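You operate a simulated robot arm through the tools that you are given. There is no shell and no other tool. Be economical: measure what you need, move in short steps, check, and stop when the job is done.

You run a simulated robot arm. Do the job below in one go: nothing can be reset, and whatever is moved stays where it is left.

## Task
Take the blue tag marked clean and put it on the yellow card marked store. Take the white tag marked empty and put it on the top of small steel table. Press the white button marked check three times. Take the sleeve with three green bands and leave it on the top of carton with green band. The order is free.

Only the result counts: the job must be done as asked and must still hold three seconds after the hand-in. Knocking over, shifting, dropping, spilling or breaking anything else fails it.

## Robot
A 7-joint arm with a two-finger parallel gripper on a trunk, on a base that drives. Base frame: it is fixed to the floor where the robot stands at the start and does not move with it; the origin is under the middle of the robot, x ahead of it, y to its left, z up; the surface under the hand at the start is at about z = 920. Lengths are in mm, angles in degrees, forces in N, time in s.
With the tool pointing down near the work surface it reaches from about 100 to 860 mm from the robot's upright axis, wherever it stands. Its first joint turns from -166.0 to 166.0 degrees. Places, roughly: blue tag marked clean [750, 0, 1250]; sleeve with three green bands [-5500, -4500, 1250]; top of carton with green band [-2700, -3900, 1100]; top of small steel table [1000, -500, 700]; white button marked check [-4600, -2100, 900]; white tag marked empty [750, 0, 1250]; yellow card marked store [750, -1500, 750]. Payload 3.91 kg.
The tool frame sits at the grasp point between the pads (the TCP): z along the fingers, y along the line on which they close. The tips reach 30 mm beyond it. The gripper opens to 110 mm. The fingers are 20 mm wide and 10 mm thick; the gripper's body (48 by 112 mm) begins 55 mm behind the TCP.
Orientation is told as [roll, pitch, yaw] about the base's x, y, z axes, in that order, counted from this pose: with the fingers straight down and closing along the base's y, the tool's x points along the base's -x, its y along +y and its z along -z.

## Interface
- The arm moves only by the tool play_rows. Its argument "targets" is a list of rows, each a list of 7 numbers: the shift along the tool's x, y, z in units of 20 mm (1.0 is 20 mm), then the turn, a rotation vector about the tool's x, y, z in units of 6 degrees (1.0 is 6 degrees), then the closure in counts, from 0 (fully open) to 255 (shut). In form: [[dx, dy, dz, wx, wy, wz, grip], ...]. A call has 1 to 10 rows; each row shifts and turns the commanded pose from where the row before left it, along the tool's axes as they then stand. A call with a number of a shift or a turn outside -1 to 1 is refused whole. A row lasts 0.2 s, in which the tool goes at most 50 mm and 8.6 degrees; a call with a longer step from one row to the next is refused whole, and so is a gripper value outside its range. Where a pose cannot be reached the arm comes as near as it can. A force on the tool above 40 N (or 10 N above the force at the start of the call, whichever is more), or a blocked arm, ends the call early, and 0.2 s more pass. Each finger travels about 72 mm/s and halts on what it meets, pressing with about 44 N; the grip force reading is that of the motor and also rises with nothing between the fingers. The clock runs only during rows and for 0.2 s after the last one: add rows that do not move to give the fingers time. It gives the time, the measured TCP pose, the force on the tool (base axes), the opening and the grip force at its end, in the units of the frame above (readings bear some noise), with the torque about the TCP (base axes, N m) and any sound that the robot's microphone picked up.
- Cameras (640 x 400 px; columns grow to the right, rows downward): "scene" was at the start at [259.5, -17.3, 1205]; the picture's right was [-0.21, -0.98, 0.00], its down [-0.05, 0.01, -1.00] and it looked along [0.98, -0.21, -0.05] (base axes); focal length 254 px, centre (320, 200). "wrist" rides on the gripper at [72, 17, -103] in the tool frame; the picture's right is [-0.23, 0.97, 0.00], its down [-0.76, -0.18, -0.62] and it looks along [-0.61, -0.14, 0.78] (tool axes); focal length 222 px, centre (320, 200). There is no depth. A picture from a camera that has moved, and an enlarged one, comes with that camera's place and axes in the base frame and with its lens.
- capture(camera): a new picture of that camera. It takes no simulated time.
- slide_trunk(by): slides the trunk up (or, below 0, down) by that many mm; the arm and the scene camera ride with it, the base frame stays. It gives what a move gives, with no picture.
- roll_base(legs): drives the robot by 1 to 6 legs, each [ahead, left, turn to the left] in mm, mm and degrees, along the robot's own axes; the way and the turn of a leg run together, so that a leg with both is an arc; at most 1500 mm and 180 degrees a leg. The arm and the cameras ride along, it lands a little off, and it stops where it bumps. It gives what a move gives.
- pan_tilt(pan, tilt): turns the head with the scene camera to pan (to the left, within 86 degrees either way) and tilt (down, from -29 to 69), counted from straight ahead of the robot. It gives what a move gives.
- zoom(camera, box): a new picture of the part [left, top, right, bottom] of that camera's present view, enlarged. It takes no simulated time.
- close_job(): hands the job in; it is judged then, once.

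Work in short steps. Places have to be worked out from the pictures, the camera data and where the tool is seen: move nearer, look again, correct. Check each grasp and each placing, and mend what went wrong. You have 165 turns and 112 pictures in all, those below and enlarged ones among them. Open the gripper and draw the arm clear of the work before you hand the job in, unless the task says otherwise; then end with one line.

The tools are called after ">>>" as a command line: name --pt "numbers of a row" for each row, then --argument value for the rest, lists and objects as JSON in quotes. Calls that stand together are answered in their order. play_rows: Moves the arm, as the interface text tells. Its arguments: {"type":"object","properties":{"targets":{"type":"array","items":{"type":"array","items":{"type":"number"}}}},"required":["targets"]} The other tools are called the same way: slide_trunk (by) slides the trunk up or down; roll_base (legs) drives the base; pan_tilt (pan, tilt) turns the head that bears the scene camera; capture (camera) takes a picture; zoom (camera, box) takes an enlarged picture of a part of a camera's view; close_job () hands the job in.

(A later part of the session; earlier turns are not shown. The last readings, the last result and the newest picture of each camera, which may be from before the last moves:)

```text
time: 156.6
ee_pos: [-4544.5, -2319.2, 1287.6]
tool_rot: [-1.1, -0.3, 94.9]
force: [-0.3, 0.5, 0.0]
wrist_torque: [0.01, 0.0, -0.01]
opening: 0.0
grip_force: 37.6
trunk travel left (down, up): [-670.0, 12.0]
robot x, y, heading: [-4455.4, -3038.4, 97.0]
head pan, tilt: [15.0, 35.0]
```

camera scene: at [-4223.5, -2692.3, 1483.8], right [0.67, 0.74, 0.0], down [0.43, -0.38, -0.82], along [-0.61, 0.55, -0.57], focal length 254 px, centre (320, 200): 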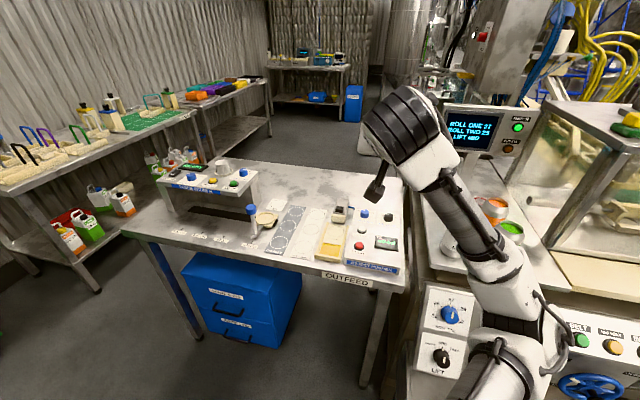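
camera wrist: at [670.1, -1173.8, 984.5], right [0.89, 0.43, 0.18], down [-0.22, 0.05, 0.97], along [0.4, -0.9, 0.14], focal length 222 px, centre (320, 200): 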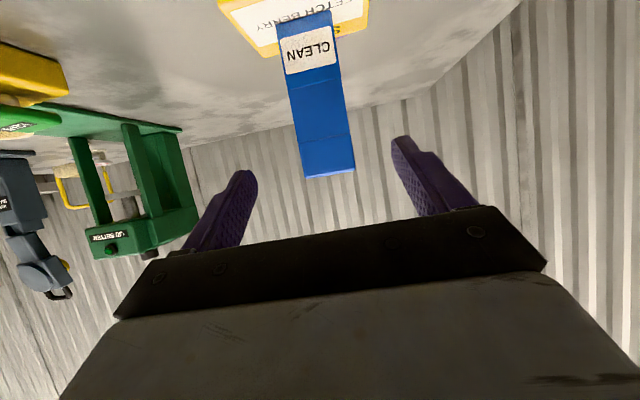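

Now I view the box from here, lower the trunk 150 mm, and view again to triangulate the button.

>>> pan_tilt --pan 5 --tilt 35

>>> zoom --camera "scene" --box '[230, 120, 430, 280]'

>>> slide_trunk --by -200

>>> capture --camera "scene"

```text
time: 157.3
ee_pos: [-4545.7, -2319.3, 1288.1]
tool_rot: [-1.1, -0.4, 94.9]
force: [0.3, -0.5, 0.1]
wrist_torque: [0.03, 0.0, 0.03]
opening: 0.2
grip_force: 38.0
trunk travel left (down, up): [-670.0, 12.0]
robot x, y, heading: [-4457.5, -3041.0, 96.7]
head pan, tilt: [5.0, 35.0]
```

```text
2.50 times, centred on (330, 200) of scene
camera zoom: at [-4494.1, -2780.4, 1483.8], right [0.98, 0.21, 0.0], down [0.12, -0.56, -0.82], along [-0.17, 0.8, -0.57], focal length 636 px, centre (295, 200)
```

zoom: 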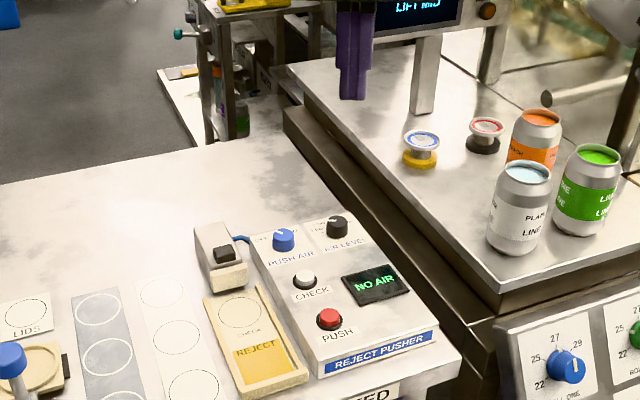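

```text
time: 159.5
ee_pos: [-4545.1, -2318.3, 1087.4]
tool_rot: [-1.0, -0.2, 94.9]
force: [-0.2, 0.2, 0.4]
wrist_torque: [-0.02, 0.03, 0.03]
opening: 0.0
grip_force: 38.0
trunk travel left (down, up): [-470.0, 212.0]
robot x, y, heading: [-4456.6, -3037.9, 96.8]
head pan, tilt: [5.0, 35.0]
```

```text
42 pictures are left
camera scene: at [-4494.1, -2780.5, 1283.9], right [0.98, 0.21, 0.0], down [0.12, -0.56, -0.82], along [-0.17, 0.8, -0.57], focal length 254 px, centre (320, 200)
```

scene: 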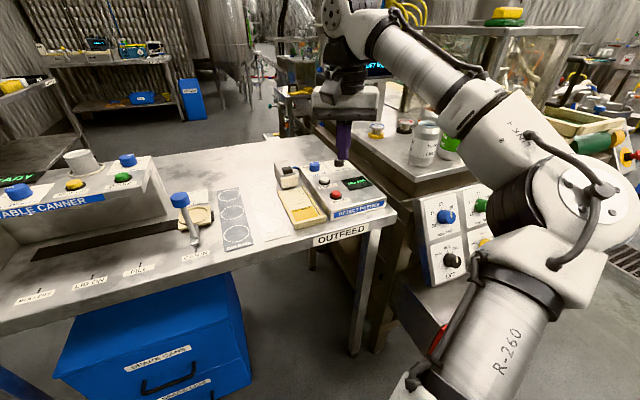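

>>> zoom --camera "scene" --box '[270, 130, 400, 230]'

```text
4.00 times, centred on (335, 180) of scene
camera zoom: at [-4494.1, -2780.5, 1283.9], right [0.98, 0.21, 0.0], down [0.12, -0.56, -0.82], along [-0.17, 0.8, -0.57], focal length 1017 px, centre (260, 280)
```

zoom: 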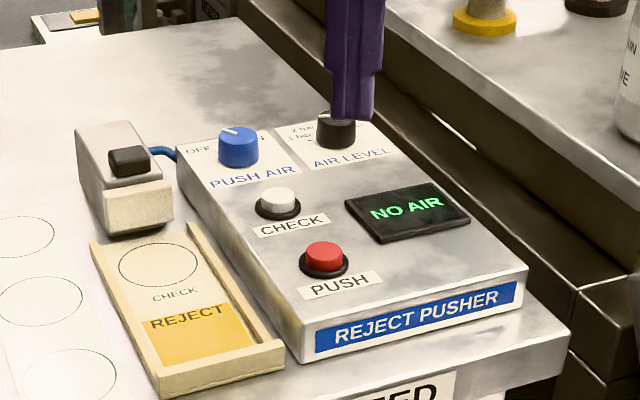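

Button cap top: (-4614,-2145,906). To keep the elbow clear of the knob panel I move left 167, ahead 155 and turn 9° right.

>>> roll_base --legs '[[0, 167, 0], [155, 0, 0], [0, 0, -8.8]]'

>>> capture --camera "scene"

```text
time: 163.1
ee_pos: [-4619.7, -2181.5, 1088.0]
tool_rot: [-1.0, -0.4, 86.1]
force: [0.0, -0.1, 0.2]
wrist_torque: [0.0, -0.03, 0.03]
opening: 0.1
grip_force: 37.9
trunk travel left (down, up): [-470.0, 212.0]
robot x, y, heading: [-4641.6, -2907.3, 88.2]
head pan, tilt: [5.0, 35.0]
```

```text
40 pictures are left
camera scene: at [-4640.8, -2645.7, 1283.8], right [1.0, 0.05, 0.0], down [0.03, -0.57, -0.82], along [-0.04, 0.82, -0.57], focal length 254 px, centre (320, 200)
```

scene: 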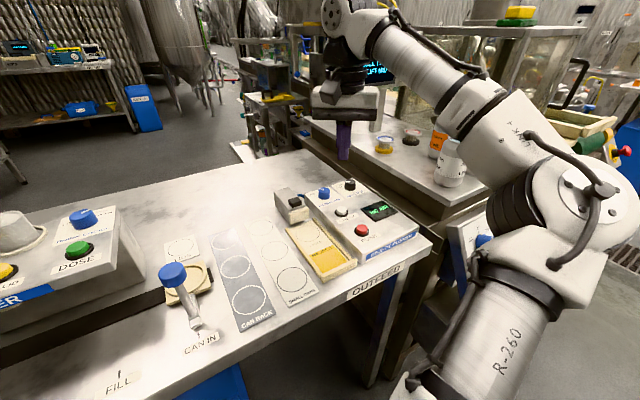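

Button confirmed at about (-4614.5,-2148). I move 34 mm forward over it and lower 110 mm.

>>> play_rows --pt "-0.85 -0.07 0 0 0 0 255" --pt "-0.85 -0.07 0 0 0 0 255" --pt "0 0 1 0 0 0 255" --pt "0 0 1 0 0 0 255" --pt "0 0 1 0 0 0 255" --pt "0 0 1 0 0 0 255" --pt "0 0 1 0 0 0 255" --pt "0 0 0.5 0 0 0 255"

>>> zoom --camera "scene" --box '[250, 120, 550, 320]'

```text
time: 164.9
ee_pos: [-4613.5, -2147.1, 979.2]
tool_rot: [-1.0, -0.3, 86.0]
force: [0.1, -0.8, -0.3]
wrist_torque: [0.03, -0.01, 0.04]
opening: 0.0
grip_force: 37.9
trunk travel left (down, up): [-470.0, 212.0]
robot x, y, heading: [-4642.1, -2907.6, 88.0]
head pan, tilt: [5.0, 35.0]
```

```text
2.00 times, centred on (400, 220) of scene
camera zoom: at [-4641.0, -2645.7, 1283.8], right [1.0, 0.05, 0.0], down [0.03, -0.57, -0.82], along [-0.04, 0.82, -0.57], focal length 509 px, centre (160, 160)
```

zoom: 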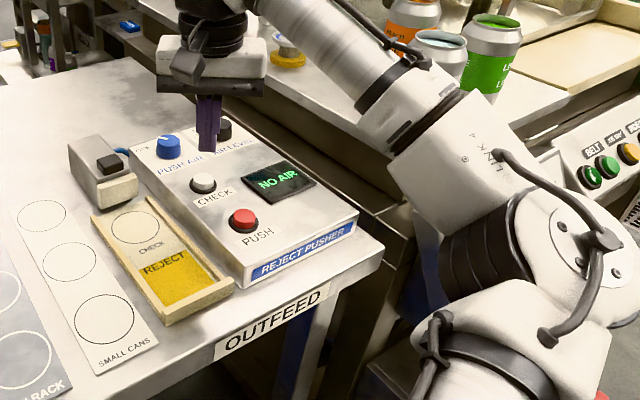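

Aligned to within 3 mm. I lower to just above, then gently press.

>>> play_rows --pt "-0.1 0.1 0.9 0 0 0 255" --pt "0 0 0.8 0 0 0 255" --pt "0 0 0.2 0 0 0 255" --pt "0 0 0.15 0 0 0 255" --pt "0 0 0.15 0 0 0 255"

```text
time: 166.1
ee_pos: [-4614.9, -2144.4, 934.9]
tool_rot: [-0.9, -0.4, 86.0]
force: [2.3, 1.2, 4.2]
wrist_torque: [-0.05, -0.03, 0.0]
opening: 0.1
grip_force: 37.7
trunk travel left (down, up): [-470.0, 212.0]
robot x, y, heading: [-4639.8, -2904.7, 88.0]
head pan, tilt: [5.0, 35.0]
heard: click
```

Press one: click heard at z 935 with 4 N. I release by 12 mm and press again the same depth.

>>> play_rows --pt "0 0 -0.6 0 0 0 255" --pt "0 0 0 0 0 0 255" --pt "0 0 0 0 0 0 255"

>>> play_rows --pt "0 0 0.3 0 0 0 255" --pt "0 0 0.3 0 0 0 255" --pt "0 0 0 0 0 0 255"

```text
time: 166.9
ee_pos: [-4615.5, -2145.7, 945.6]
tool_rot: [-1.0, -0.3, 86.1]
force: [-0.1, -0.1, 0.1]
wrist_torque: [0.01, -0.02, 0.02]
opening: 0.2
grip_force: 38.0
trunk travel left (down, up): [-470.0, 212.0]
robot x, y, heading: [-4645.1, -2903.6, 88.0]
head pan, tilt: [5.0, 35.0]
```

```text
time: 167.7
ee_pos: [-4615.4, -2145.1, 934.2]
tool_rot: [-0.8, -0.4, 86.0]
force: [-0.3, 2.5, 5.1]
wrist_torque: [0.05, 0.02, 0.01]
opening: 0.0
grip_force: 38.1
trunk travel left (down, up): [-470.0, 212.0]
robot x, y, heading: [-4643.0, -2905.6, 88.1]
head pan, tilt: [5.0, 35.0]
heard: click
```

Second click. Release and press a third time.

>>> play_rows --pt "0 0 -0.6 0 0 0 255" --pt "0 0 0 0 0 0 255" --pt "0 0 0 0 0 0 255"

>>> play_rows --pt "0 0 0.3 0 0 0 255" --pt "0 0 0.3 0 0 0 255" --pt "0 0 0 0 0 0 255"

```text
time: 168.5
ee_pos: [-4613.6, -2144.4, 946.5]
tool_rot: [-1.0, -0.3, 86.1]
force: [0.0, -0.4, -1.2]
wrist_torque: [-0.01, 0.02, 0.01]
opening: 0.2
grip_force: 37.9
trunk travel left (down, up): [-470.0, 212.0]
robot x, y, heading: [-4641.3, -2902.2, 87.8]
head pan, tilt: [5.0, 35.0]
```

```text
time: 169.3
ee_pos: [-4615.2, -2144.4, 933.6]
tool_rot: [-0.9, -0.4, 86.0]
force: [-0.2, 1.8, 3.4]
wrist_torque: [0.02, 0.05, -0.01]
opening: 0.2
grip_force: 37.4
trunk travel left (down, up): [-470.0, 212.0]
robot x, y, heading: [-4644.4, -2904.7, 88.2]
head pan, tilt: [5.0, 35.0]
heard: click
```

Three clicks. I raise the hand 140 mm clear and check the box display.

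>>> play_rows --pt "0 0 -1 0 0 0 255" --pt "0 0 -1 0 0 0 255" --pt "0 0 -1 0 0 0 255" --pt "0 0 -1 0 0 0 255" --pt "0 0 -1 0 0 0 255" --pt "0 0 -1 0 0 0 255" --pt "0 0 -1 0 0 0 255"

>>> zoom --camera "scene" --box '[270, 150, 430, 270]'

```text
time: 170.9
ee_pos: [-4615.7, -2142.7, 1072.5]
tool_rot: [-1.0, -0.3, 86.1]
force: [0.5, -0.3, 0.1]
wrist_torque: [0.02, 0.01, 0.01]
opening: 0.0
grip_force: 37.6
trunk travel left (down, up): [-470.0, 212.0]
robot x, y, heading: [-4642.9, -2904.6, 88.1]
head pan, tilt: [5.0, 35.0]
```

```text
3.33 times, centred on (350, 210) of scene
camera zoom: at [-4641.1, -2645.9, 1283.8], right [1.0, 0.05, 0.0], down [0.03, -0.57, -0.82], along [-0.04, 0.82, -0.57], focal length 848 px, centre (220, 167)
```

zoom: 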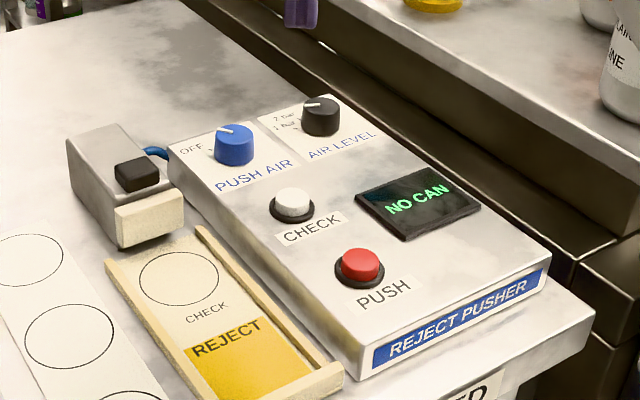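

Display responded, all three presses registered. Now the sleeve: I raise the trunk, back off and turn left toward the rack.

>>> slide_trunk --by 200

>>> roll_base --legs '[[-450, 0, 0], [0, 0, 126]]'

>>> pan_tilt --pan 10 --tilt 15

>>> capture --camera "scene"

```text
time: 173.0
ee_pos: [-4616.6, -2144.3, 1273.7]
tool_rot: [-1.0, -0.3, 86.1]
force: [0.3, -0.2, 0.3]
wrist_torque: [0.02, 0.0, -0.01]
opening: 0.0
grip_force: 38.0
trunk travel left (down, up): [-670.0, 12.0]
robot x, y, heading: [-4644.5, -2901.9, 87.7]
head pan, tilt: [5.0, 35.0]
```

```text
time: 181.1
ee_pos: [-5298.6, -3775.7, 1273.8]
tool_rot: [-1.0, -0.3, -148.9]
force: [-0.3, -0.8, 0.1]
wrist_torque: [0.01, 0.0, 0.03]
opening: 0.2
grip_force: 37.7
trunk travel left (down, up): [-670.0, 12.0]
robot x, y, heading: [-4660.1, -3355.8, -146.5]
head pan, tilt: [5.0, 35.0]
```

```text
time: 182.0
ee_pos: [-5298.2, -3776.3, 1272.5]
tool_rot: [-1.0, -0.3, -148.7]
force: [-0.8, 0.0, -0.6]
wrist_torque: [0.0, 0.0, -0.01]
opening: 0.0
grip_force: 37.1
trunk travel left (down, up): [-670.0, 12.0]
robot x, y, heading: [-4661.3, -3360.0, -146.8]
head pan, tilt: [10.0, 15.0]
```

```text
37 pictures are left
camera scene: at [-4870.6, -3514.6, 1515.7], right [-0.68, 0.73, 0.0], down [0.19, 0.18, -0.97], along [-0.7, -0.66, -0.26], focal length 254 px, centre (320, 200)
```

scene: 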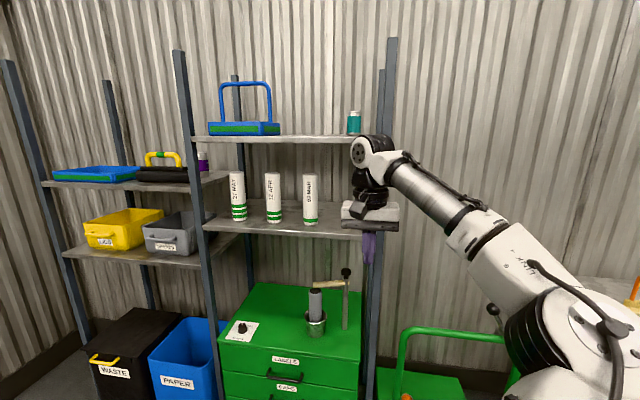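

The three-band sleeve (27 MAY) is at the left of the rack. I zoom, then lower the trunk for a second view.

>>> zoom --camera "scene" --box '[180, 120, 340, 250]'

>>> slide_trunk --by -200

>>> zoom --camera "scene" --box '[180, 60, 340, 190]'

```text
3.08 times, centred on (260, 185) of scene
camera zoom: at [-4870.6, -3514.6, 1515.7], right [-0.68, 0.73, 0.0], down [0.19, 0.18, -0.97], along [-0.7, -0.66, -0.26], focal length 782 px, centre (505, 246)
```

zoom: 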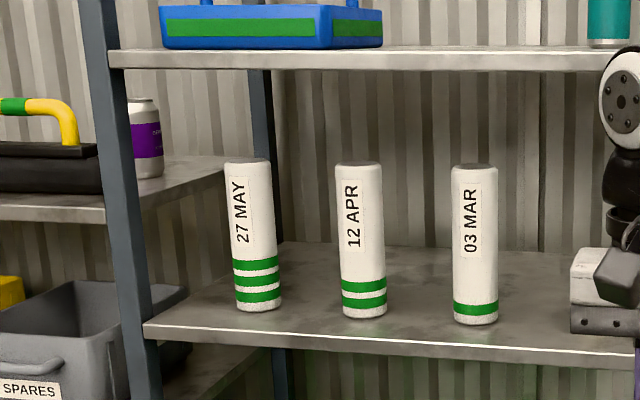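

```text
time: 184.1
ee_pos: [-5297.8, -3775.9, 1074.8]
tool_rot: [-1.0, -0.3, -148.7]
force: [-0.2, -0.3, 0.8]
wrist_torque: [0.01, 0.01, -0.01]
opening: 0.0
grip_force: 37.6
trunk travel left (down, up): [-470.0, 212.0]
robot x, y, heading: [-4659.4, -3362.5, -147.0]
head pan, tilt: [10.0, 15.0]
```

```text
3.08 times, centred on (260, 125) of scene
camera zoom: at [-4870.5, -3514.5, 1315.9], right [-0.68, 0.73, 0.0], down [0.19, 0.18, -0.97], along [-0.7, -0.66, -0.26], focal length 782 px, centre (505, 431)
```

zoom: 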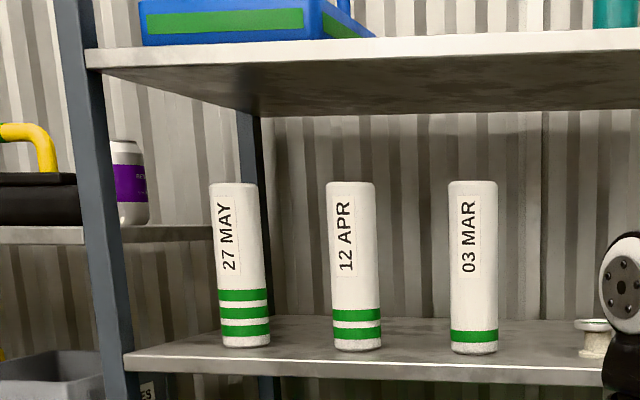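

Sleeve: base z≈1158, height ≈200, diameter ≈62, centre near (-5387,-4471), close to the left post. I'll approach yawed 15° leftwards so the hand stays off the post. First raise the trunk 100 and tilt the tool, gripper to 86 mm.

>>> slide_trunk --by 110

>>> play_rows --pt "0 0 -0.5 0 -1 0 40" --pt "0 0 -0.5 0 -1 0 40" --pt "0 0 -0.5 0 -1 0 40" --pt "0 0 -0.5 0 -1 0 40" --pt "0 0 -0.5 0 -1 0 40" --pt "0 0 -0.5 0 -1 0 40" --pt "0 0 -0.5 0 -1 0 40" --pt "0 0 -0.5 0 -1 0 40" --pt "0 0 -0.5 0 -1 0 40" --pt "0 0 -0.5 0 -1 0 40"

```text
time: 185.6
ee_pos: [-5299.1, -3775.2, 1183.9]
tool_rot: [-1.0, -0.3, -148.8]
force: [-0.1, -0.3, 0.3]
wrist_torque: [0.01, 0.02, 0.0]
opening: 0.3
grip_force: 37.3
trunk travel left (down, up): [-580.0, 102.0]
robot x, y, heading: [-4660.2, -3360.4, -146.8]
head pan, tilt: [10.0, 15.0]
```

```text
time: 187.8
ee_pos: [-5258.5, -3754.5, 1268.5]
tool_rot: [-1.9, -60.4, -147.1]
force: [0.4, -0.6, 0.4]
wrist_torque: [-0.02, 0.03, 0.01]
opening: 92.7
grip_force: 0.1
trunk travel left (down, up): [-580.0, 102.0]
robot x, y, heading: [-4661.7, -3359.6, -147.1]
head pan, tilt: [10.0, 15.0]
```

Good posture. I retract 60 mm, turn 14° left, then drive left 222 and ahead 440, stopping short to look.

>>> play_rows --pt "0.5 0 -0.866 0 0 0 56" --pt "0.5 0 -0.866 0 0 0 56" --pt "0.5 0 -0.866 0 0 0 56"

>>> roll_base --legs '[[0, 0, 14], [0, 222, 0], [440, 0, 0]]'

>>> pan_tilt --pan 5 --tilt 20

>>> capture --camera "scene"

>>> capture --camera "wrist"

```text
time: 188.6
ee_pos: [-5208.9, -3724.5, 1269.6]
tool_rot: [-1.9, -60.3, -147.2]
force: [0.2, 0.2, -0.8]
wrist_torque: [0.0, -0.01, -0.01]
opening: 86.0
grip_force: 0.0
trunk travel left (down, up): [-580.0, 102.0]
robot x, y, heading: [-4658.4, -3363.4, -146.9]
head pan, tilt: [10.0, 15.0]
```

```text
time: 194.1
ee_pos: [-5237.7, -4335.1, 1267.4]
tool_rot: [-2.0, -60.3, -132.6]
force: [0.9, -0.6, -0.5]
wrist_torque: [0.02, 0.0, -0.01]
opening: 85.5
grip_force: 0.0
trunk travel left (down, up): [-580.0, 102.0]
robot x, y, heading: [-4794.8, -3845.2, -132.4]
head pan, tilt: [10.0, 15.0]
```

```text
time: 194.8
ee_pos: [-5236.6, -4336.4, 1270.0]
tool_rot: [-2.0, -60.2, -132.6]
force: [0.3, -0.2, 0.0]
wrist_torque: [0.0, 0.03, -0.01]
opening: 85.8
grip_force: 0.1
trunk travel left (down, up): [-580.0, 102.0]
robot x, y, heading: [-4796.6, -3841.0, -132.5]
head pan, tilt: [5.0, 20.0]
```

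```text
34 pictures are left
camera scene: at [-4968.5, -4042.3, 1417.7], right [-0.8, 0.61, 0.0], down [0.21, 0.27, -0.94], along [-0.57, -0.75, -0.34], focal length 254 px, centre (320, 200)
```

scene: 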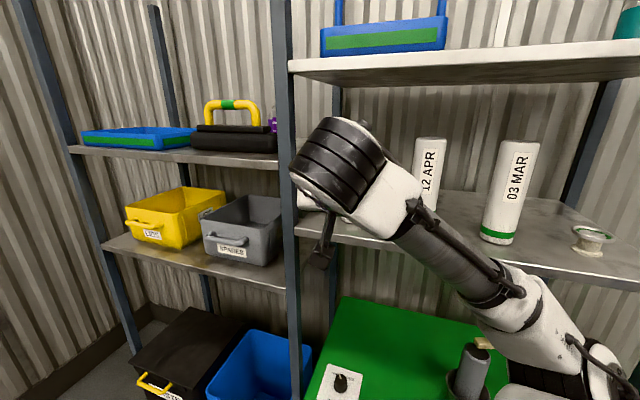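

```text
33 pictures are left
camera wrist: at [-5136.1, -4257.3, 1255.0], right [0.62, -0.76, 0.18], down [0.0, 0.23, 0.97], along [-0.78, -0.6, 0.14], focal length 222 px, centre (320, 200)
```

wrist: 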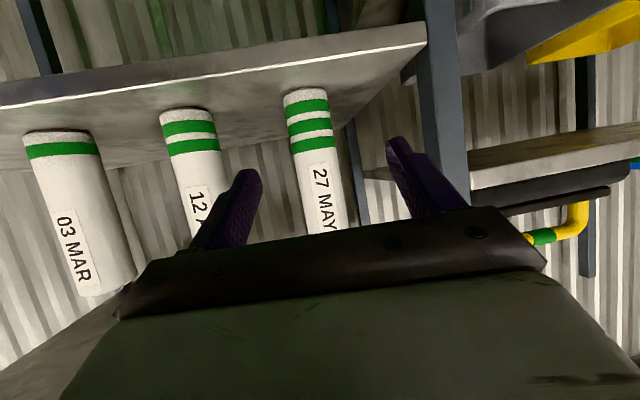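

From the wrist view the sleeve lies about 200-225 mm ahead and 22 mm right of the tool line. I go 90 ahead and 20 right, then look again.

>>> play_rows --pt "-0.45 -0.2 0.78 0 0 0 56" --pt "-0.45 -0.2 0.78 0 0 0 56" --pt "-0.45 -0.2 0.78 0 0 0 56" --pt "-0.45 -0.2 0.78 0 0 0 56" --pt "-0.45 -0.2 0.78 0 0 0 56"

>>> capture --camera "wrist"

```text
time: 196.0
ee_pos: [-5313.9, -4384.8, 1267.7]
tool_rot: [-1.9, -60.3, -132.5]
force: [-0.4, -0.2, -0.5]
wrist_torque: [-0.02, -0.02, 0.0]
opening: 85.6
grip_force: 0.1
trunk travel left (down, up): [-580.0, 102.0]
robot x, y, heading: [-4800.3, -3843.8, -132.4]
head pan, tilt: [5.0, 20.0]
```

```text
32 pictures are left
camera wrist: at [-5212.0, -4306.7, 1253.6], right [0.62, -0.76, 0.18], down [0.0, 0.23, 0.97], along [-0.78, -0.6, 0.14], focal length 222 px, centre (320, 200)
```

wrist: 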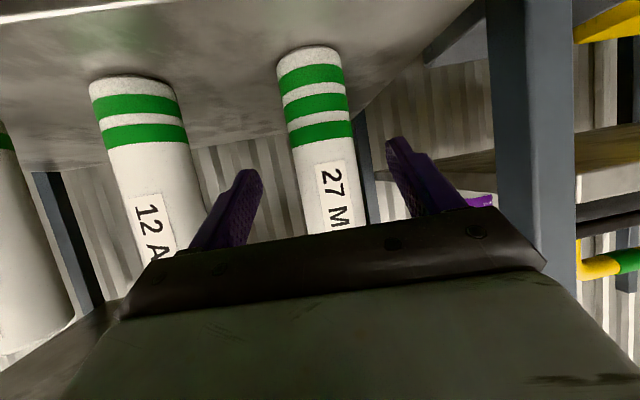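

Depth now agrees: sleeve centre about 110 mm ahead, lateral about +3; the post is ~120 mm left, clear. I advance 75 mm and check.

>>> play_rows --pt "-0.458 0.03 0.793 0 0 0 56" --pt "-0.458 0.03 0.793 0 0 0 56" --pt "-0.458 0.03 0.793 0 0 0 56" --pt "-0.458 0.03 0.793 0 0 0 56"

>>> capture --camera "wrist"

```text
time: 197.0
ee_pos: [-5365.2, -4440.0, 1270.6]
tool_rot: [-1.9, -60.3, -132.5]
force: [0.1, 0.4, 0.0]
wrist_torque: [0.01, -0.03, -0.04]
opening: 85.8
grip_force: 0.0
trunk travel left (down, up): [-580.0, 102.0]
robot x, y, heading: [-4802.7, -3847.0, -132.5]
head pan, tilt: [5.0, 20.0]
```

```text
31 pictures are left
camera wrist: at [-5263.3, -4362.0, 1256.1], right [0.62, -0.76, 0.18], down [0.0, 0.23, 0.97], along [-0.78, -0.6, 0.14], focal length 222 px, centre (320, 200)
```

wrist: 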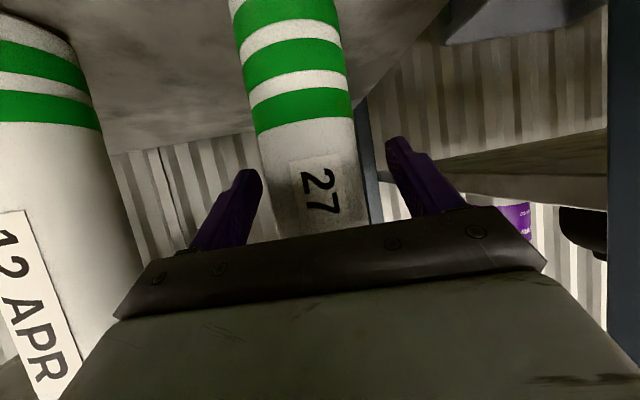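

Sleeve sits slightly to the robot's right of centre; I shift 7 mm right, then advance 34 mm.

>>> play_rows --pt "0 -0.35 0 0 0 0 56" --pt "-0.43 0 0.74 0 0 0 56" --pt "-0.43 0 0.74 0 0 0 56"

>>> capture --camera "wrist"

```text
time: 197.8
ee_pos: [-5392.9, -4459.4, 1271.4]
tool_rot: [-2.0, -60.4, -132.6]
force: [-0.2, 0.3, -0.5]
wrist_torque: [-0.04, 0.0, 0.0]
opening: 86.0
grip_force: 0.2
trunk travel left (down, up): [-580.0, 102.0]
robot x, y, heading: [-4797.8, -3846.7, -132.3]
head pan, tilt: [5.0, 20.0]
```

```text
30 pictures are left
camera wrist: at [-5292.2, -4381.6, 1257.9], right [0.62, -0.76, 0.18], down [0.0, 0.23, 0.97], along [-0.78, -0.6, 0.14], focal length 222 px, centre (320, 200)
```

wrist: 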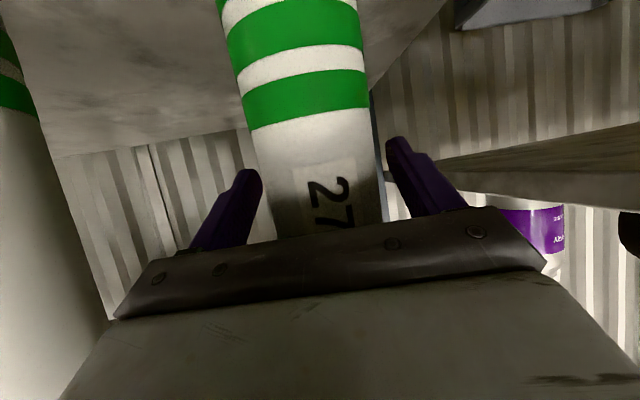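

Centred. I close the fingers.

>>> play_rows --pt "0 0 0 0 0 0 100" --pt "0 0 0 0 0 0 140" --pt "0 0 0 0 0 0 255" --pt "0 0 0 0 0 0 255" --pt "0 0 0 0 0 0 255"

>>> capture --camera "wrist"

```text
time: 199.0
ee_pos: [-5393.5, -4459.6, 1271.8]
tool_rot: [-2.0, -60.3, -132.7]
force: [-0.1, -1.7, 0.5]
wrist_torque: [-0.15, -0.01, 0.01]
opening: 57.4
grip_force: 44.2
trunk travel left (down, up): [-580.0, 102.0]
robot x, y, heading: [-4797.3, -3844.1, -132.3]
head pan, tilt: [5.0, 20.0]
```

```text
29 pictures are left
camera wrist: at [-5291.7, -4381.5, 1258.1], right [0.62, -0.76, 0.18], down [0.0, 0.23, 0.97], along [-0.78, -0.6, 0.14], focal length 222 px, centre (320, 200)
```

wrist: 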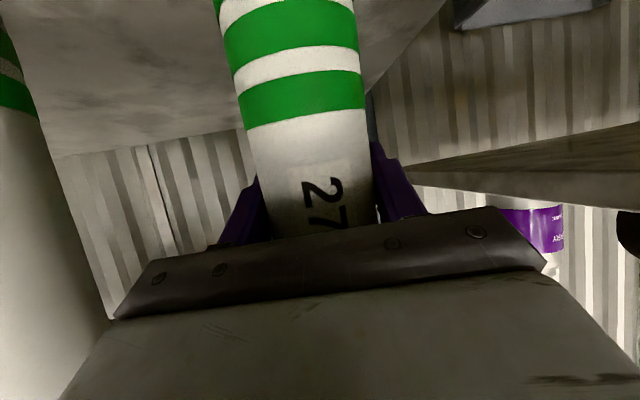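

Held at 57 mm. I lift 30 mm and check.

>>> play_rows --pt "-0.4 0 -0.25 0 0 0 255" --pt "-0.8 0 -0.46 0 0 0 255" --pt "-0.3 0 -0.17 0 0 0 255" --pt "0 0 0 0 0 0 255"

>>> capture --camera "wrist"

```text
time: 200.0
ee_pos: [-5393.0, -4460.2, 1304.1]
tool_rot: [-2.1, -60.4, -132.6]
force: [-0.4, -0.3, -4.7]
wrist_torque: [0.0, 0.03, 0.01]
opening: 56.9
grip_force: 43.8
trunk travel left (down, up): [-580.0, 102.0]
robot x, y, heading: [-4797.7, -3843.9, -132.3]
head pan, tilt: [5.0, 20.0]
```

```text
28 pictures are left
camera wrist: at [-5290.6, -4381.7, 1291.7], right [0.62, -0.76, 0.18], down [0.0, 0.23, 0.97], along [-0.78, -0.6, 0.14], focal length 222 px, centre (320, 200)
```

wrist: 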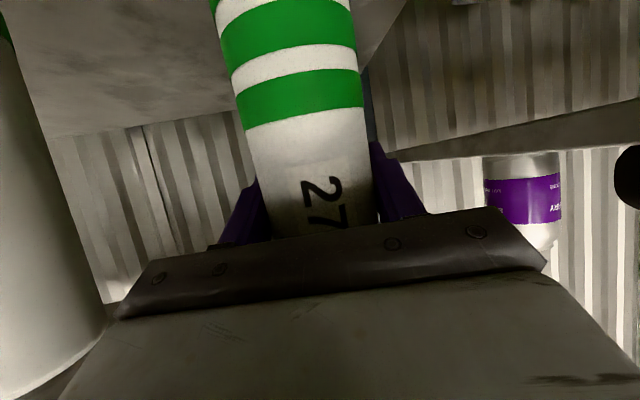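

Lifted (about 4.7 N weight). I back the base 600 mm straight out, then turn to look toward the carton.

>>> roll_base --legs '[[-600, 0, 0]]'

>>> pan_tilt --pan 85 --tilt 20

>>> capture --camera "scene"

```text
time: 203.4
ee_pos: [-4982.6, -4006.1, 1305.0]
tool_rot: [-2.0, -60.3, -132.8]
force: [0.2, 0.3, -3.5]
wrist_torque: [0.01, 0.04, 0.01]
opening: 56.8
grip_force: 43.7
trunk travel left (down, up): [-580.0, 102.0]
robot x, y, heading: [-4388.1, -3397.3, -132.6]
head pan, tilt: [5.0, 20.0]
```

```text
time: 204.9
ee_pos: [-4982.2, -4005.9, 1304.5]
tool_rot: [-2.0, -60.3, -132.8]
force: [0.1, -0.9, -2.9]
wrist_torque: [-0.05, 0.01, -0.03]
opening: 56.8
grip_force: 43.8
trunk travel left (down, up): [-580.0, 102.0]
robot x, y, heading: [-4384.8, -3395.7, -132.7]
head pan, tilt: [85.0, 20.0]
```

```text
27 pictures are left
camera scene: at [-4437.5, -3585.6, 1417.6], right [-0.74, -0.67, 0.0], down [-0.23, 0.25, -0.94], along [0.63, -0.69, -0.34], focal length 254 px, centre (320, 200)
```

scene: 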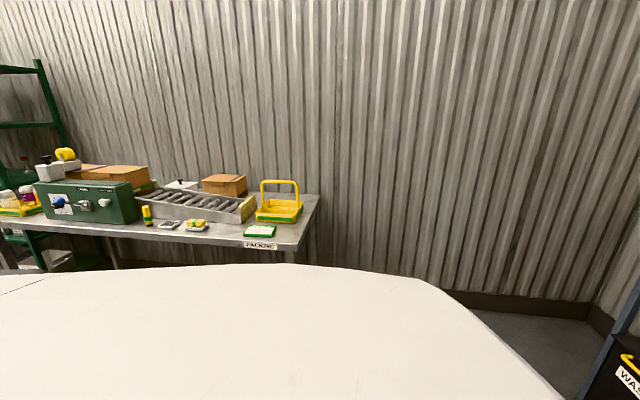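

>>> zoom --camera "scene" --box '[0, 130, 310, 250]'

```text
2.06 times, centred on (155, 190) of scene
camera zoom: at [-4437.5, -3585.6, 1417.6], right [-0.74, -0.67, 0.0], down [-0.23, 0.25, -0.94], along [0.63, -0.69, -0.34], focal length 525 px, centre (661, 221)
```

zoom: 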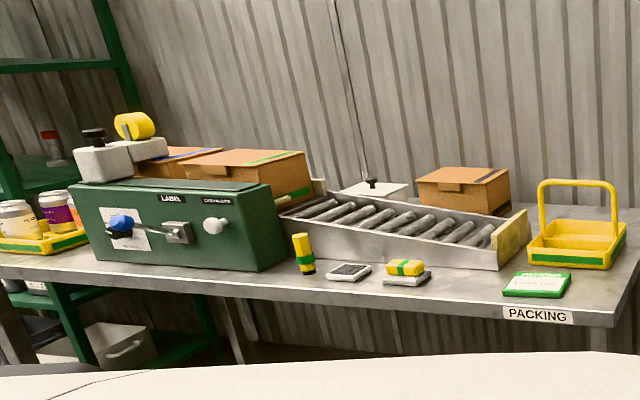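

The green-band carton stands behind the green labeller, around (-2722,-3829). I retract the arm 140 mm, turn left to face the table, slide left 1160 and go ahead 300, then look.

>>> play_rows --pt "0.5 0 -0.866 0 0 0 255" --pt "0.5 0 -0.866 0 0 0 255" --pt "0.5 0 -0.866 0 0 0 255" --pt "0.5 0 -0.866 0 0 0 255" --pt "0.5 0 -0.866 0 0 0 255" --pt "0.5 0 -0.866 0 0 0 255" --pt "0.5 0 -0.866 0 0 0 255"

>>> roll_base --legs '[[0, 0, 75.7], [0, 1160, 0], [300, 0, 0]]'

>>> pan_tilt --pan 15 --tilt 25

>>> capture --camera "scene"

```text
time: 206.6
ee_pos: [-4882.5, -3908.1, 1305.2]
tool_rot: [-2.1, -60.3, -132.8]
force: [0.7, 0.6, -3.0]
wrist_torque: [-0.02, 0.03, 0.01]
opening: 56.8
grip_force: 43.7
trunk travel left (down, up): [-580.0, 102.0]
robot x, y, heading: [-4382.6, -3396.1, -132.3]
head pan, tilt: [85.0, 20.0]
```

```text
time: 221.0
ee_pos: [-2851.2, -3581.4, 1303.6]
tool_rot: [-2.1, -60.3, -56.3]
force: [0.3, -0.2, -3.6]
wrist_torque: [-0.06, -0.05, -0.03]
opening: 56.8
grip_force: 43.4
trunk travel left (down, up): [-580.0, 102.0]
robot x, y, heading: [-3236.5, -2978.1, -56.2]
head pan, tilt: [85.0, 20.0]
```

```text
time: 222.4
ee_pos: [-2851.7, -3581.0, 1303.8]
tool_rot: [-2.0, -60.3, -56.2]
force: [-0.7, 0.4, -3.1]
wrist_torque: [-0.03, 0.01, -0.01]
opening: 56.8
grip_force: 43.9
trunk travel left (down, up): [-580.0, 102.0]
robot x, y, heading: [-3236.1, -2975.7, -56.2]
head pan, tilt: [15.0, 25.0]
```

```text
25 pictures are left
camera scene: at [-3071.3, -3177.7, 1409.5], right [-0.66, -0.76, 0.0], down [-0.32, 0.28, -0.91], along [0.68, -0.59, -0.42], focal length 254 px, centre (320, 200)
```

scene: 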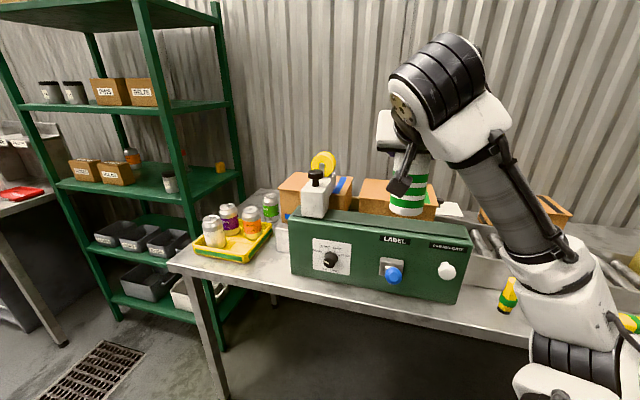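

The carton is partly hidden behind the sleeve. I raise the trunk 100 and take zoomed views for triangulation.

>>> zoom --camera "scene" --box '[270, 140, 480, 310]'

>>> slide_trunk --by 100

>>> zoom --camera "scene" --box '[270, 140, 480, 310]'

```text
2.35 times, centred on (375, 225) of scene
camera zoom: at [-3071.3, -3177.7, 1409.5], right [-0.66, -0.76, 0.0], down [-0.32, 0.28, -0.91], along [0.68, -0.59, -0.42], focal length 598 px, centre (191, 141)
```

zoom: 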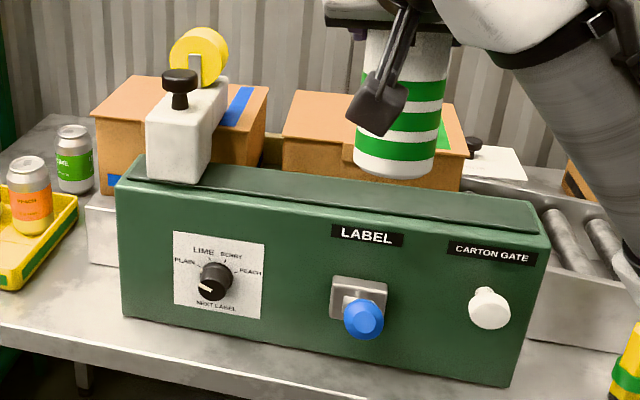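

```text
time: 223.8
ee_pos: [-2851.5, -3581.3, 1404.3]
tool_rot: [-1.9, -60.3, -56.3]
force: [-1.4, 0.0, -2.6]
wrist_torque: [-0.02, 0.02, 0.03]
opening: 56.7
grip_force: 43.8
trunk travel left (down, up): [-680.0, 2.0]
robot x, y, heading: [-3236.0, -2978.2, -55.8]
head pan, tilt: [15.0, 25.0]
```

```text
2.35 times, centred on (375, 225) of scene
camera zoom: at [-3071.2, -3177.9, 1509.4], right [-0.66, -0.75, 0.0], down [-0.32, 0.28, -0.91], along [0.68, -0.59, -0.42], focal length 598 px, centre (191, 141)
```

zoom: 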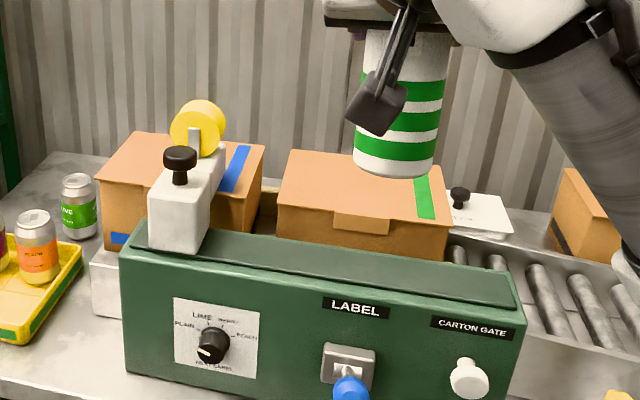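

Carton top z≈1100, 215×172 mm, centre (-2674,-3847): 316 mm straight ahead of the hand. I drive 200 ahead and extend the arm 116.

>>> roll_base --legs '[[200, 0, 0]]'

>>> play_rows --pt "-0.483 0 0.837 0 0 0 255" --pt "-0.483 0 0.837 0 0 0 255" --pt "-0.483 0 0.837 0 0 0 255" --pt "-0.483 0 0.837 0 0 0 255" --pt "-0.483 0 0.837 0 0 0 255" --pt "-0.483 0 0.837 0 0 0 255"

>>> capture --camera "scene"

>>> capture --camera "wrist"

```text
time: 225.4
ee_pos: [-2741.1, -3746.0, 1403.4]
tool_rot: [-2.0, -60.2, -56.4]
force: [1.0, -0.1, -2.9]
wrist_torque: [-0.03, 0.03, 0.0]
opening: 56.8
grip_force: 44.2
trunk travel left (down, up): [-680.0, 2.0]
robot x, y, heading: [-3128.4, -3141.9, -56.3]
head pan, tilt: [15.0, 25.0]
```

```text
time: 226.8
ee_pos: [-2679.6, -3843.7, 1405.7]
tool_rot: [-1.9, -60.3, -56.3]
force: [0.6, -0.6, -2.4]
wrist_torque: [-0.02, -0.01, 0.01]
opening: 56.8
grip_force: 44.1
trunk travel left (down, up): [-680.0, 2.0]
robot x, y, heading: [-3125.1, -3140.5, -55.8]
head pan, tilt: [15.0, 25.0]
```

```text
22 pictures are left
camera scene: at [-2961.2, -3341.4, 1509.4], right [-0.66, -0.75, 0.0], down [-0.32, 0.28, -0.91], along [0.68, -0.6, -0.42], focal length 254 px, centre (320, 200)
```

scene: 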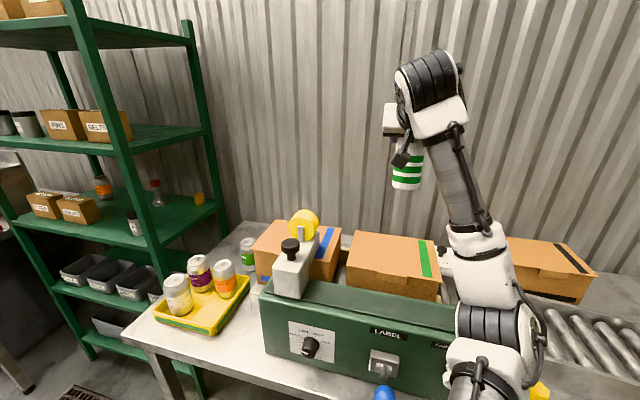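

```text
21 pictures are left
camera wrist: at [-2730.5, -3728.7, 1391.8], right [0.89, 0.42, 0.18], down [-0.22, 0.05, 0.97], along [0.4, -0.9, 0.14], focal length 222 px, centre (320, 200)
```

wrist: 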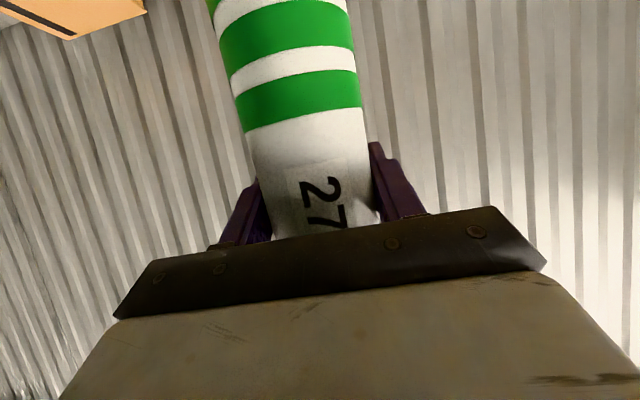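

The carton centre rechecks at about (-2672,-3853). The labeller top is ~1007, so the elbow should clear. I shift 6 mm ahead while lowering 100 mm, and look.

>>> play_rows --pt "0.72 0 0.76 0 0 0 255" --pt "0.866 0 0.5 0 0 0 255" --pt "0.866 0 0.5 0 0 0 255" --pt "0.866 0 0.5 0 0 0 255" --pt "0.866 0 0.5 0 0 0 255"

>>> capture --camera "scene"

```text
time: 228.0
ee_pos: [-2678.5, -3852.4, 1306.6]
tool_rot: [-2.0, -60.2, -56.4]
force: [0.4, -0.9, -3.2]
wrist_torque: [-0.05, 0.02, 0.04]
opening: 56.8
grip_force: 44.2
trunk travel left (down, up): [-680.0, 2.0]
robot x, y, heading: [-3125.9, -3139.6, -56.0]
head pan, tilt: [15.0, 25.0]
```

```text
20 pictures are left
camera scene: at [-2961.2, -3341.5, 1509.4], right [-0.66, -0.75, 0.0], down [-0.32, 0.28, -0.91], along [0.68, -0.6, -0.42], focal length 254 px, centre (320, 200)
```

scene: 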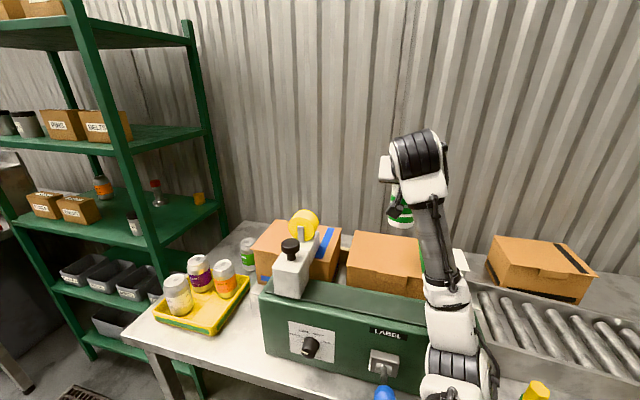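

The elbow swings back toward the labeller's front. For more clearance I back the base 60 mm and extend the arm 60 mm while lowering 50.

>>> roll_base --legs '[[-60, 0, 0]]'

>>> play_rows --pt "0.133 0 0.77 0 0 0 255" --pt "0.133 0 0.77 0 0 0 255" --pt "0.133 0 0.77 0 0 0 255" --pt "0.133 0 0.77 0 0 0 255" --pt "0.133 0 0.77 0 0 0 255"

>>> capture --camera "scene"

>>> capture --camera "wrist"

```text
time: 228.9
ee_pos: [-2711.5, -3800.5, 1307.7]
tool_rot: [-2.0, -60.3, -56.3]
force: [0.3, 0.8, -3.0]
wrist_torque: [-0.02, -0.01, 0.0]
opening: 56.8
grip_force: 43.5
trunk travel left (down, up): [-680.0, 2.0]
robot x, y, heading: [-3162.1, -3090.2, -56.1]
head pan, tilt: [15.0, 25.0]
```

```text
time: 230.1
ee_pos: [-2679.0, -3853.3, 1257.7]
tool_rot: [-2.0, -60.2, -56.3]
force: [-0.9, 0.6, -3.0]
wrist_torque: [-0.03, 0.01, 0.01]
opening: 57.0
grip_force: 44.5
trunk travel left (down, up): [-680.0, 2.0]
robot x, y, heading: [-3159.5, -3092.3, -56.3]
head pan, tilt: [15.0, 25.0]
```

```text
19 pictures are left
camera scene: at [-2994.3, -3291.9, 1509.4], right [-0.66, -0.75, 0.0], down [-0.32, 0.28, -0.91], along [0.68, -0.59, -0.42], focal length 254 px, centre (320, 200)
```

scene: 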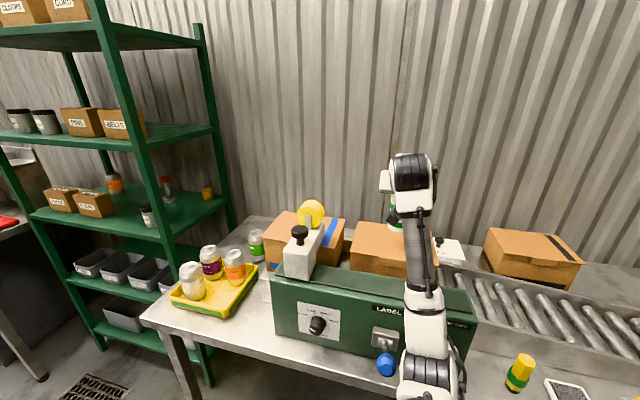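

```text
18 pictures are left
camera wrist: at [-2729.4, -3738.7, 1244.6], right [0.89, 0.42, 0.18], down [-0.22, 0.05, 0.97], along [0.4, -0.9, 0.14], focal length 222 px, centre (320, 200)
```

wrist: 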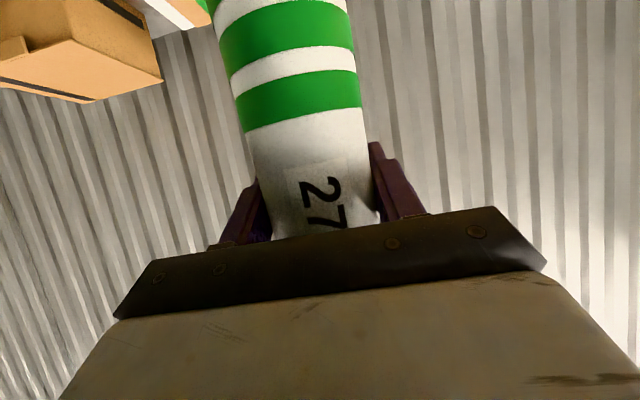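

Good position. I lower 34 mm (with 5 mm left), then feel for contact.

>>> play_rows --pt "0.65 0.25 0.375 0 0 0 255" --pt "0.433 0 0.25 0 0 0 255" --pt "0.22 0 0.125 0 0 0 255" --pt "0.17 0 0.1 0 0 0 255"

>>> zoom --camera "scene" --box '[320, 140, 500, 400]'

```text
time: 231.1
ee_pos: [-2684.4, -3854.8, 1225.5]
tool_rot: [-1.5, -60.4, -56.9]
force: [-0.6, 0.7, -3.3]
wrist_torque: [-0.03, -0.01, -0.01]
opening: 57.0
grip_force: 43.8
trunk travel left (down, up): [-680.0, 2.0]
robot x, y, heading: [-3157.8, -3094.4, -56.0]
head pan, tilt: [15.0, 25.0]
```

```text
1.54 times, centred on (410, 270) of scene
camera zoom: at [-3000.2, -3293.5, 1510.0], right [-0.66, -0.75, 0.0], down [-0.32, 0.28, -0.91], along [0.68, -0.6, -0.42], focal length 391 px, centre (182, 92)
```

zoom: 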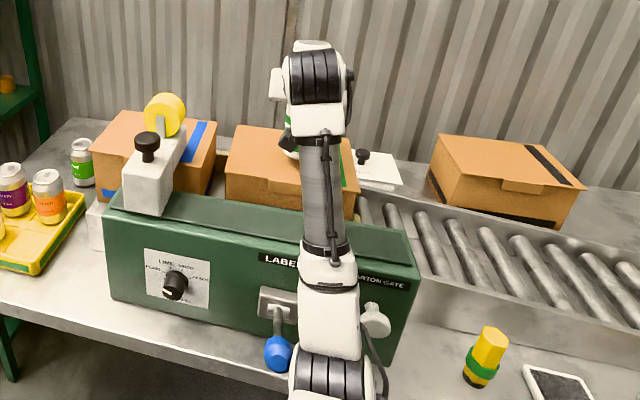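

The robot was pushed slightly sideways: the arm link touches something on the labeller (lever or knob). I raise again at once and look closely.

>>> play_rows --pt "-0.866 0 -0.5 0 0 0 255" --pt "-0.866 0 -0.5 0 0 0 255" --pt "-0.866 0 -0.5 0 0 0 255"

>>> zoom --camera "scene" --box '[320, 260, 500, 400]'

```text
time: 231.9
ee_pos: [-2691.7, -3860.3, 1284.1]
tool_rot: [-1.0, -60.1, -58.0]
force: [-0.1, -0.1, -3.3]
wrist_torque: [-0.02, -0.02, 0.01]
opening: 56.8
grip_force: 43.9
trunk travel left (down, up): [-680.0, 2.0]
robot x, y, heading: [-3159.9, -3089.1, -56.3]
head pan, tilt: [15.0, 25.0]
```

```text
2.86 times, centred on (410, 330) of scene
camera zoom: at [-3005.9, -3298.3, 1509.4], right [-0.66, -0.75, -0.01], down [-0.31, 0.28, -0.91], along [0.68, -0.6, -0.42], focal length 727 px, centre (63, -171)
```

zoom: 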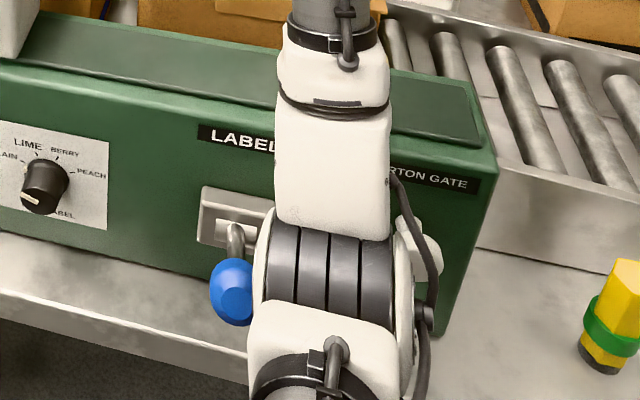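

The elbow sits between lever and knob; safest is backing straight away from the panel.

>>> roll_base --legs '[[-120, 0, 0]]'

>>> capture --camera "scene"

```text
time: 233.2
ee_pos: [-2739.9, -3751.4, 1286.5]
tool_rot: [-1.9, -60.3, -56.3]
force: [-0.9, 0.2, -2.7]
wrist_torque: [-0.05, -0.02, 0.0]
opening: 56.9
grip_force: 44.8
trunk travel left (down, up): [-680.0, 2.0]
robot x, y, heading: [-3225.4, -2991.7, -55.8]
head pan, tilt: [15.0, 25.0]
```

```text
15 pictures are left
camera scene: at [-3061.0, -3194.1, 1509.7], right [-0.66, -0.75, 0.0], down [-0.32, 0.28, -0.91], along [0.68, -0.59, -0.42], focal length 254 px, centre (320, 200)
```

scene: 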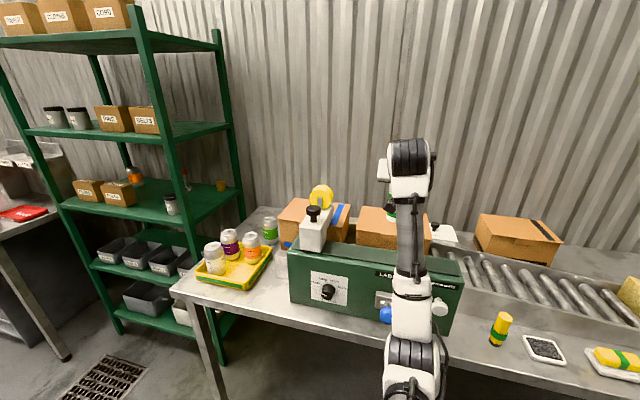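

Free again. I check the labeller's lever, knob and the carton for any displacement.

>>> zoom --camera "scene" --box '[270, 170, 480, 340]'

```text
2.35 times, centred on (375, 255) of scene
camera zoom: at [-3061.0, -3194.1, 1509.7], right [-0.66, -0.75, 0.0], down [-0.32, 0.28, -0.91], along [0.68, -0.59, -0.42], focal length 598 px, centre (191, 71)
```

zoom: 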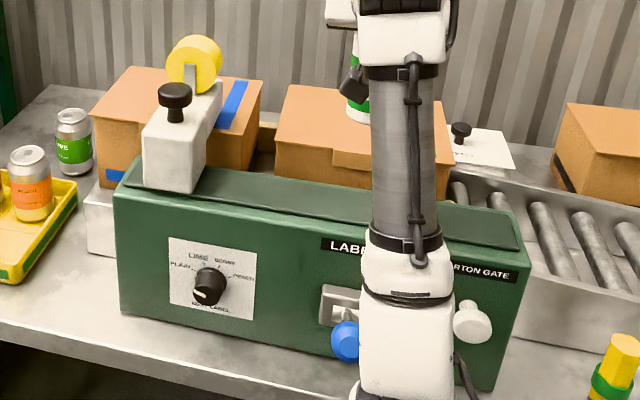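

Nothing looks displaced. With a longer reach the forearm lies flatter and the elbow stays farther back, so from this backed-off base I extend the arm 118 mm at this height.

>>> play_rows --pt "-0.49 0 0.85 0 0 0 255" --pt "-0.49 0 0.85 0 0 0 255" --pt "-0.49 0 0.85 0 0 0 255" --pt "-0.49 0 0.85 0 0 0 255" --pt "-0.49 0 0.85 0 0 0 255" --pt "-0.49 0 0.85 0 0 0 255"

>>> capture --camera "scene"

```text
time: 234.6
ee_pos: [-2676.3, -3850.9, 1285.2]
tool_rot: [-2.0, -60.2, -56.3]
force: [0.3, -0.2, -2.8]
wrist_torque: [-0.05, 0.01, 0.0]
opening: 57.0
grip_force: 43.5
trunk travel left (down, up): [-680.0, 2.0]
robot x, y, heading: [-3222.8, -2993.5, -55.9]
head pan, tilt: [15.0, 25.0]
```

```text
13 pictures are left
camera scene: at [-3059.9, -3194.8, 1509.4], right [-0.66, -0.75, 0.0], down [-0.32, 0.28, -0.91], along [0.68, -0.59, -0.42], focal length 254 px, centre (320, 200)
```

scene: 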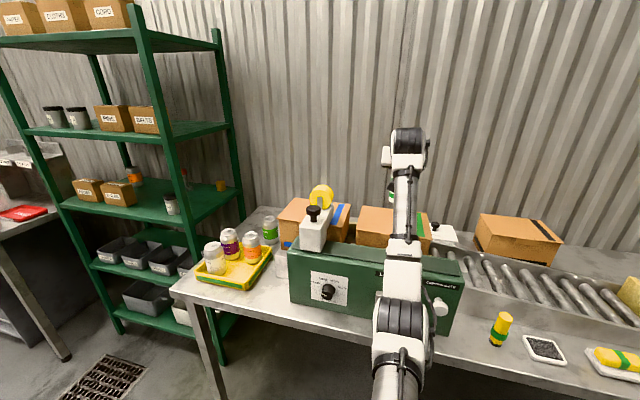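

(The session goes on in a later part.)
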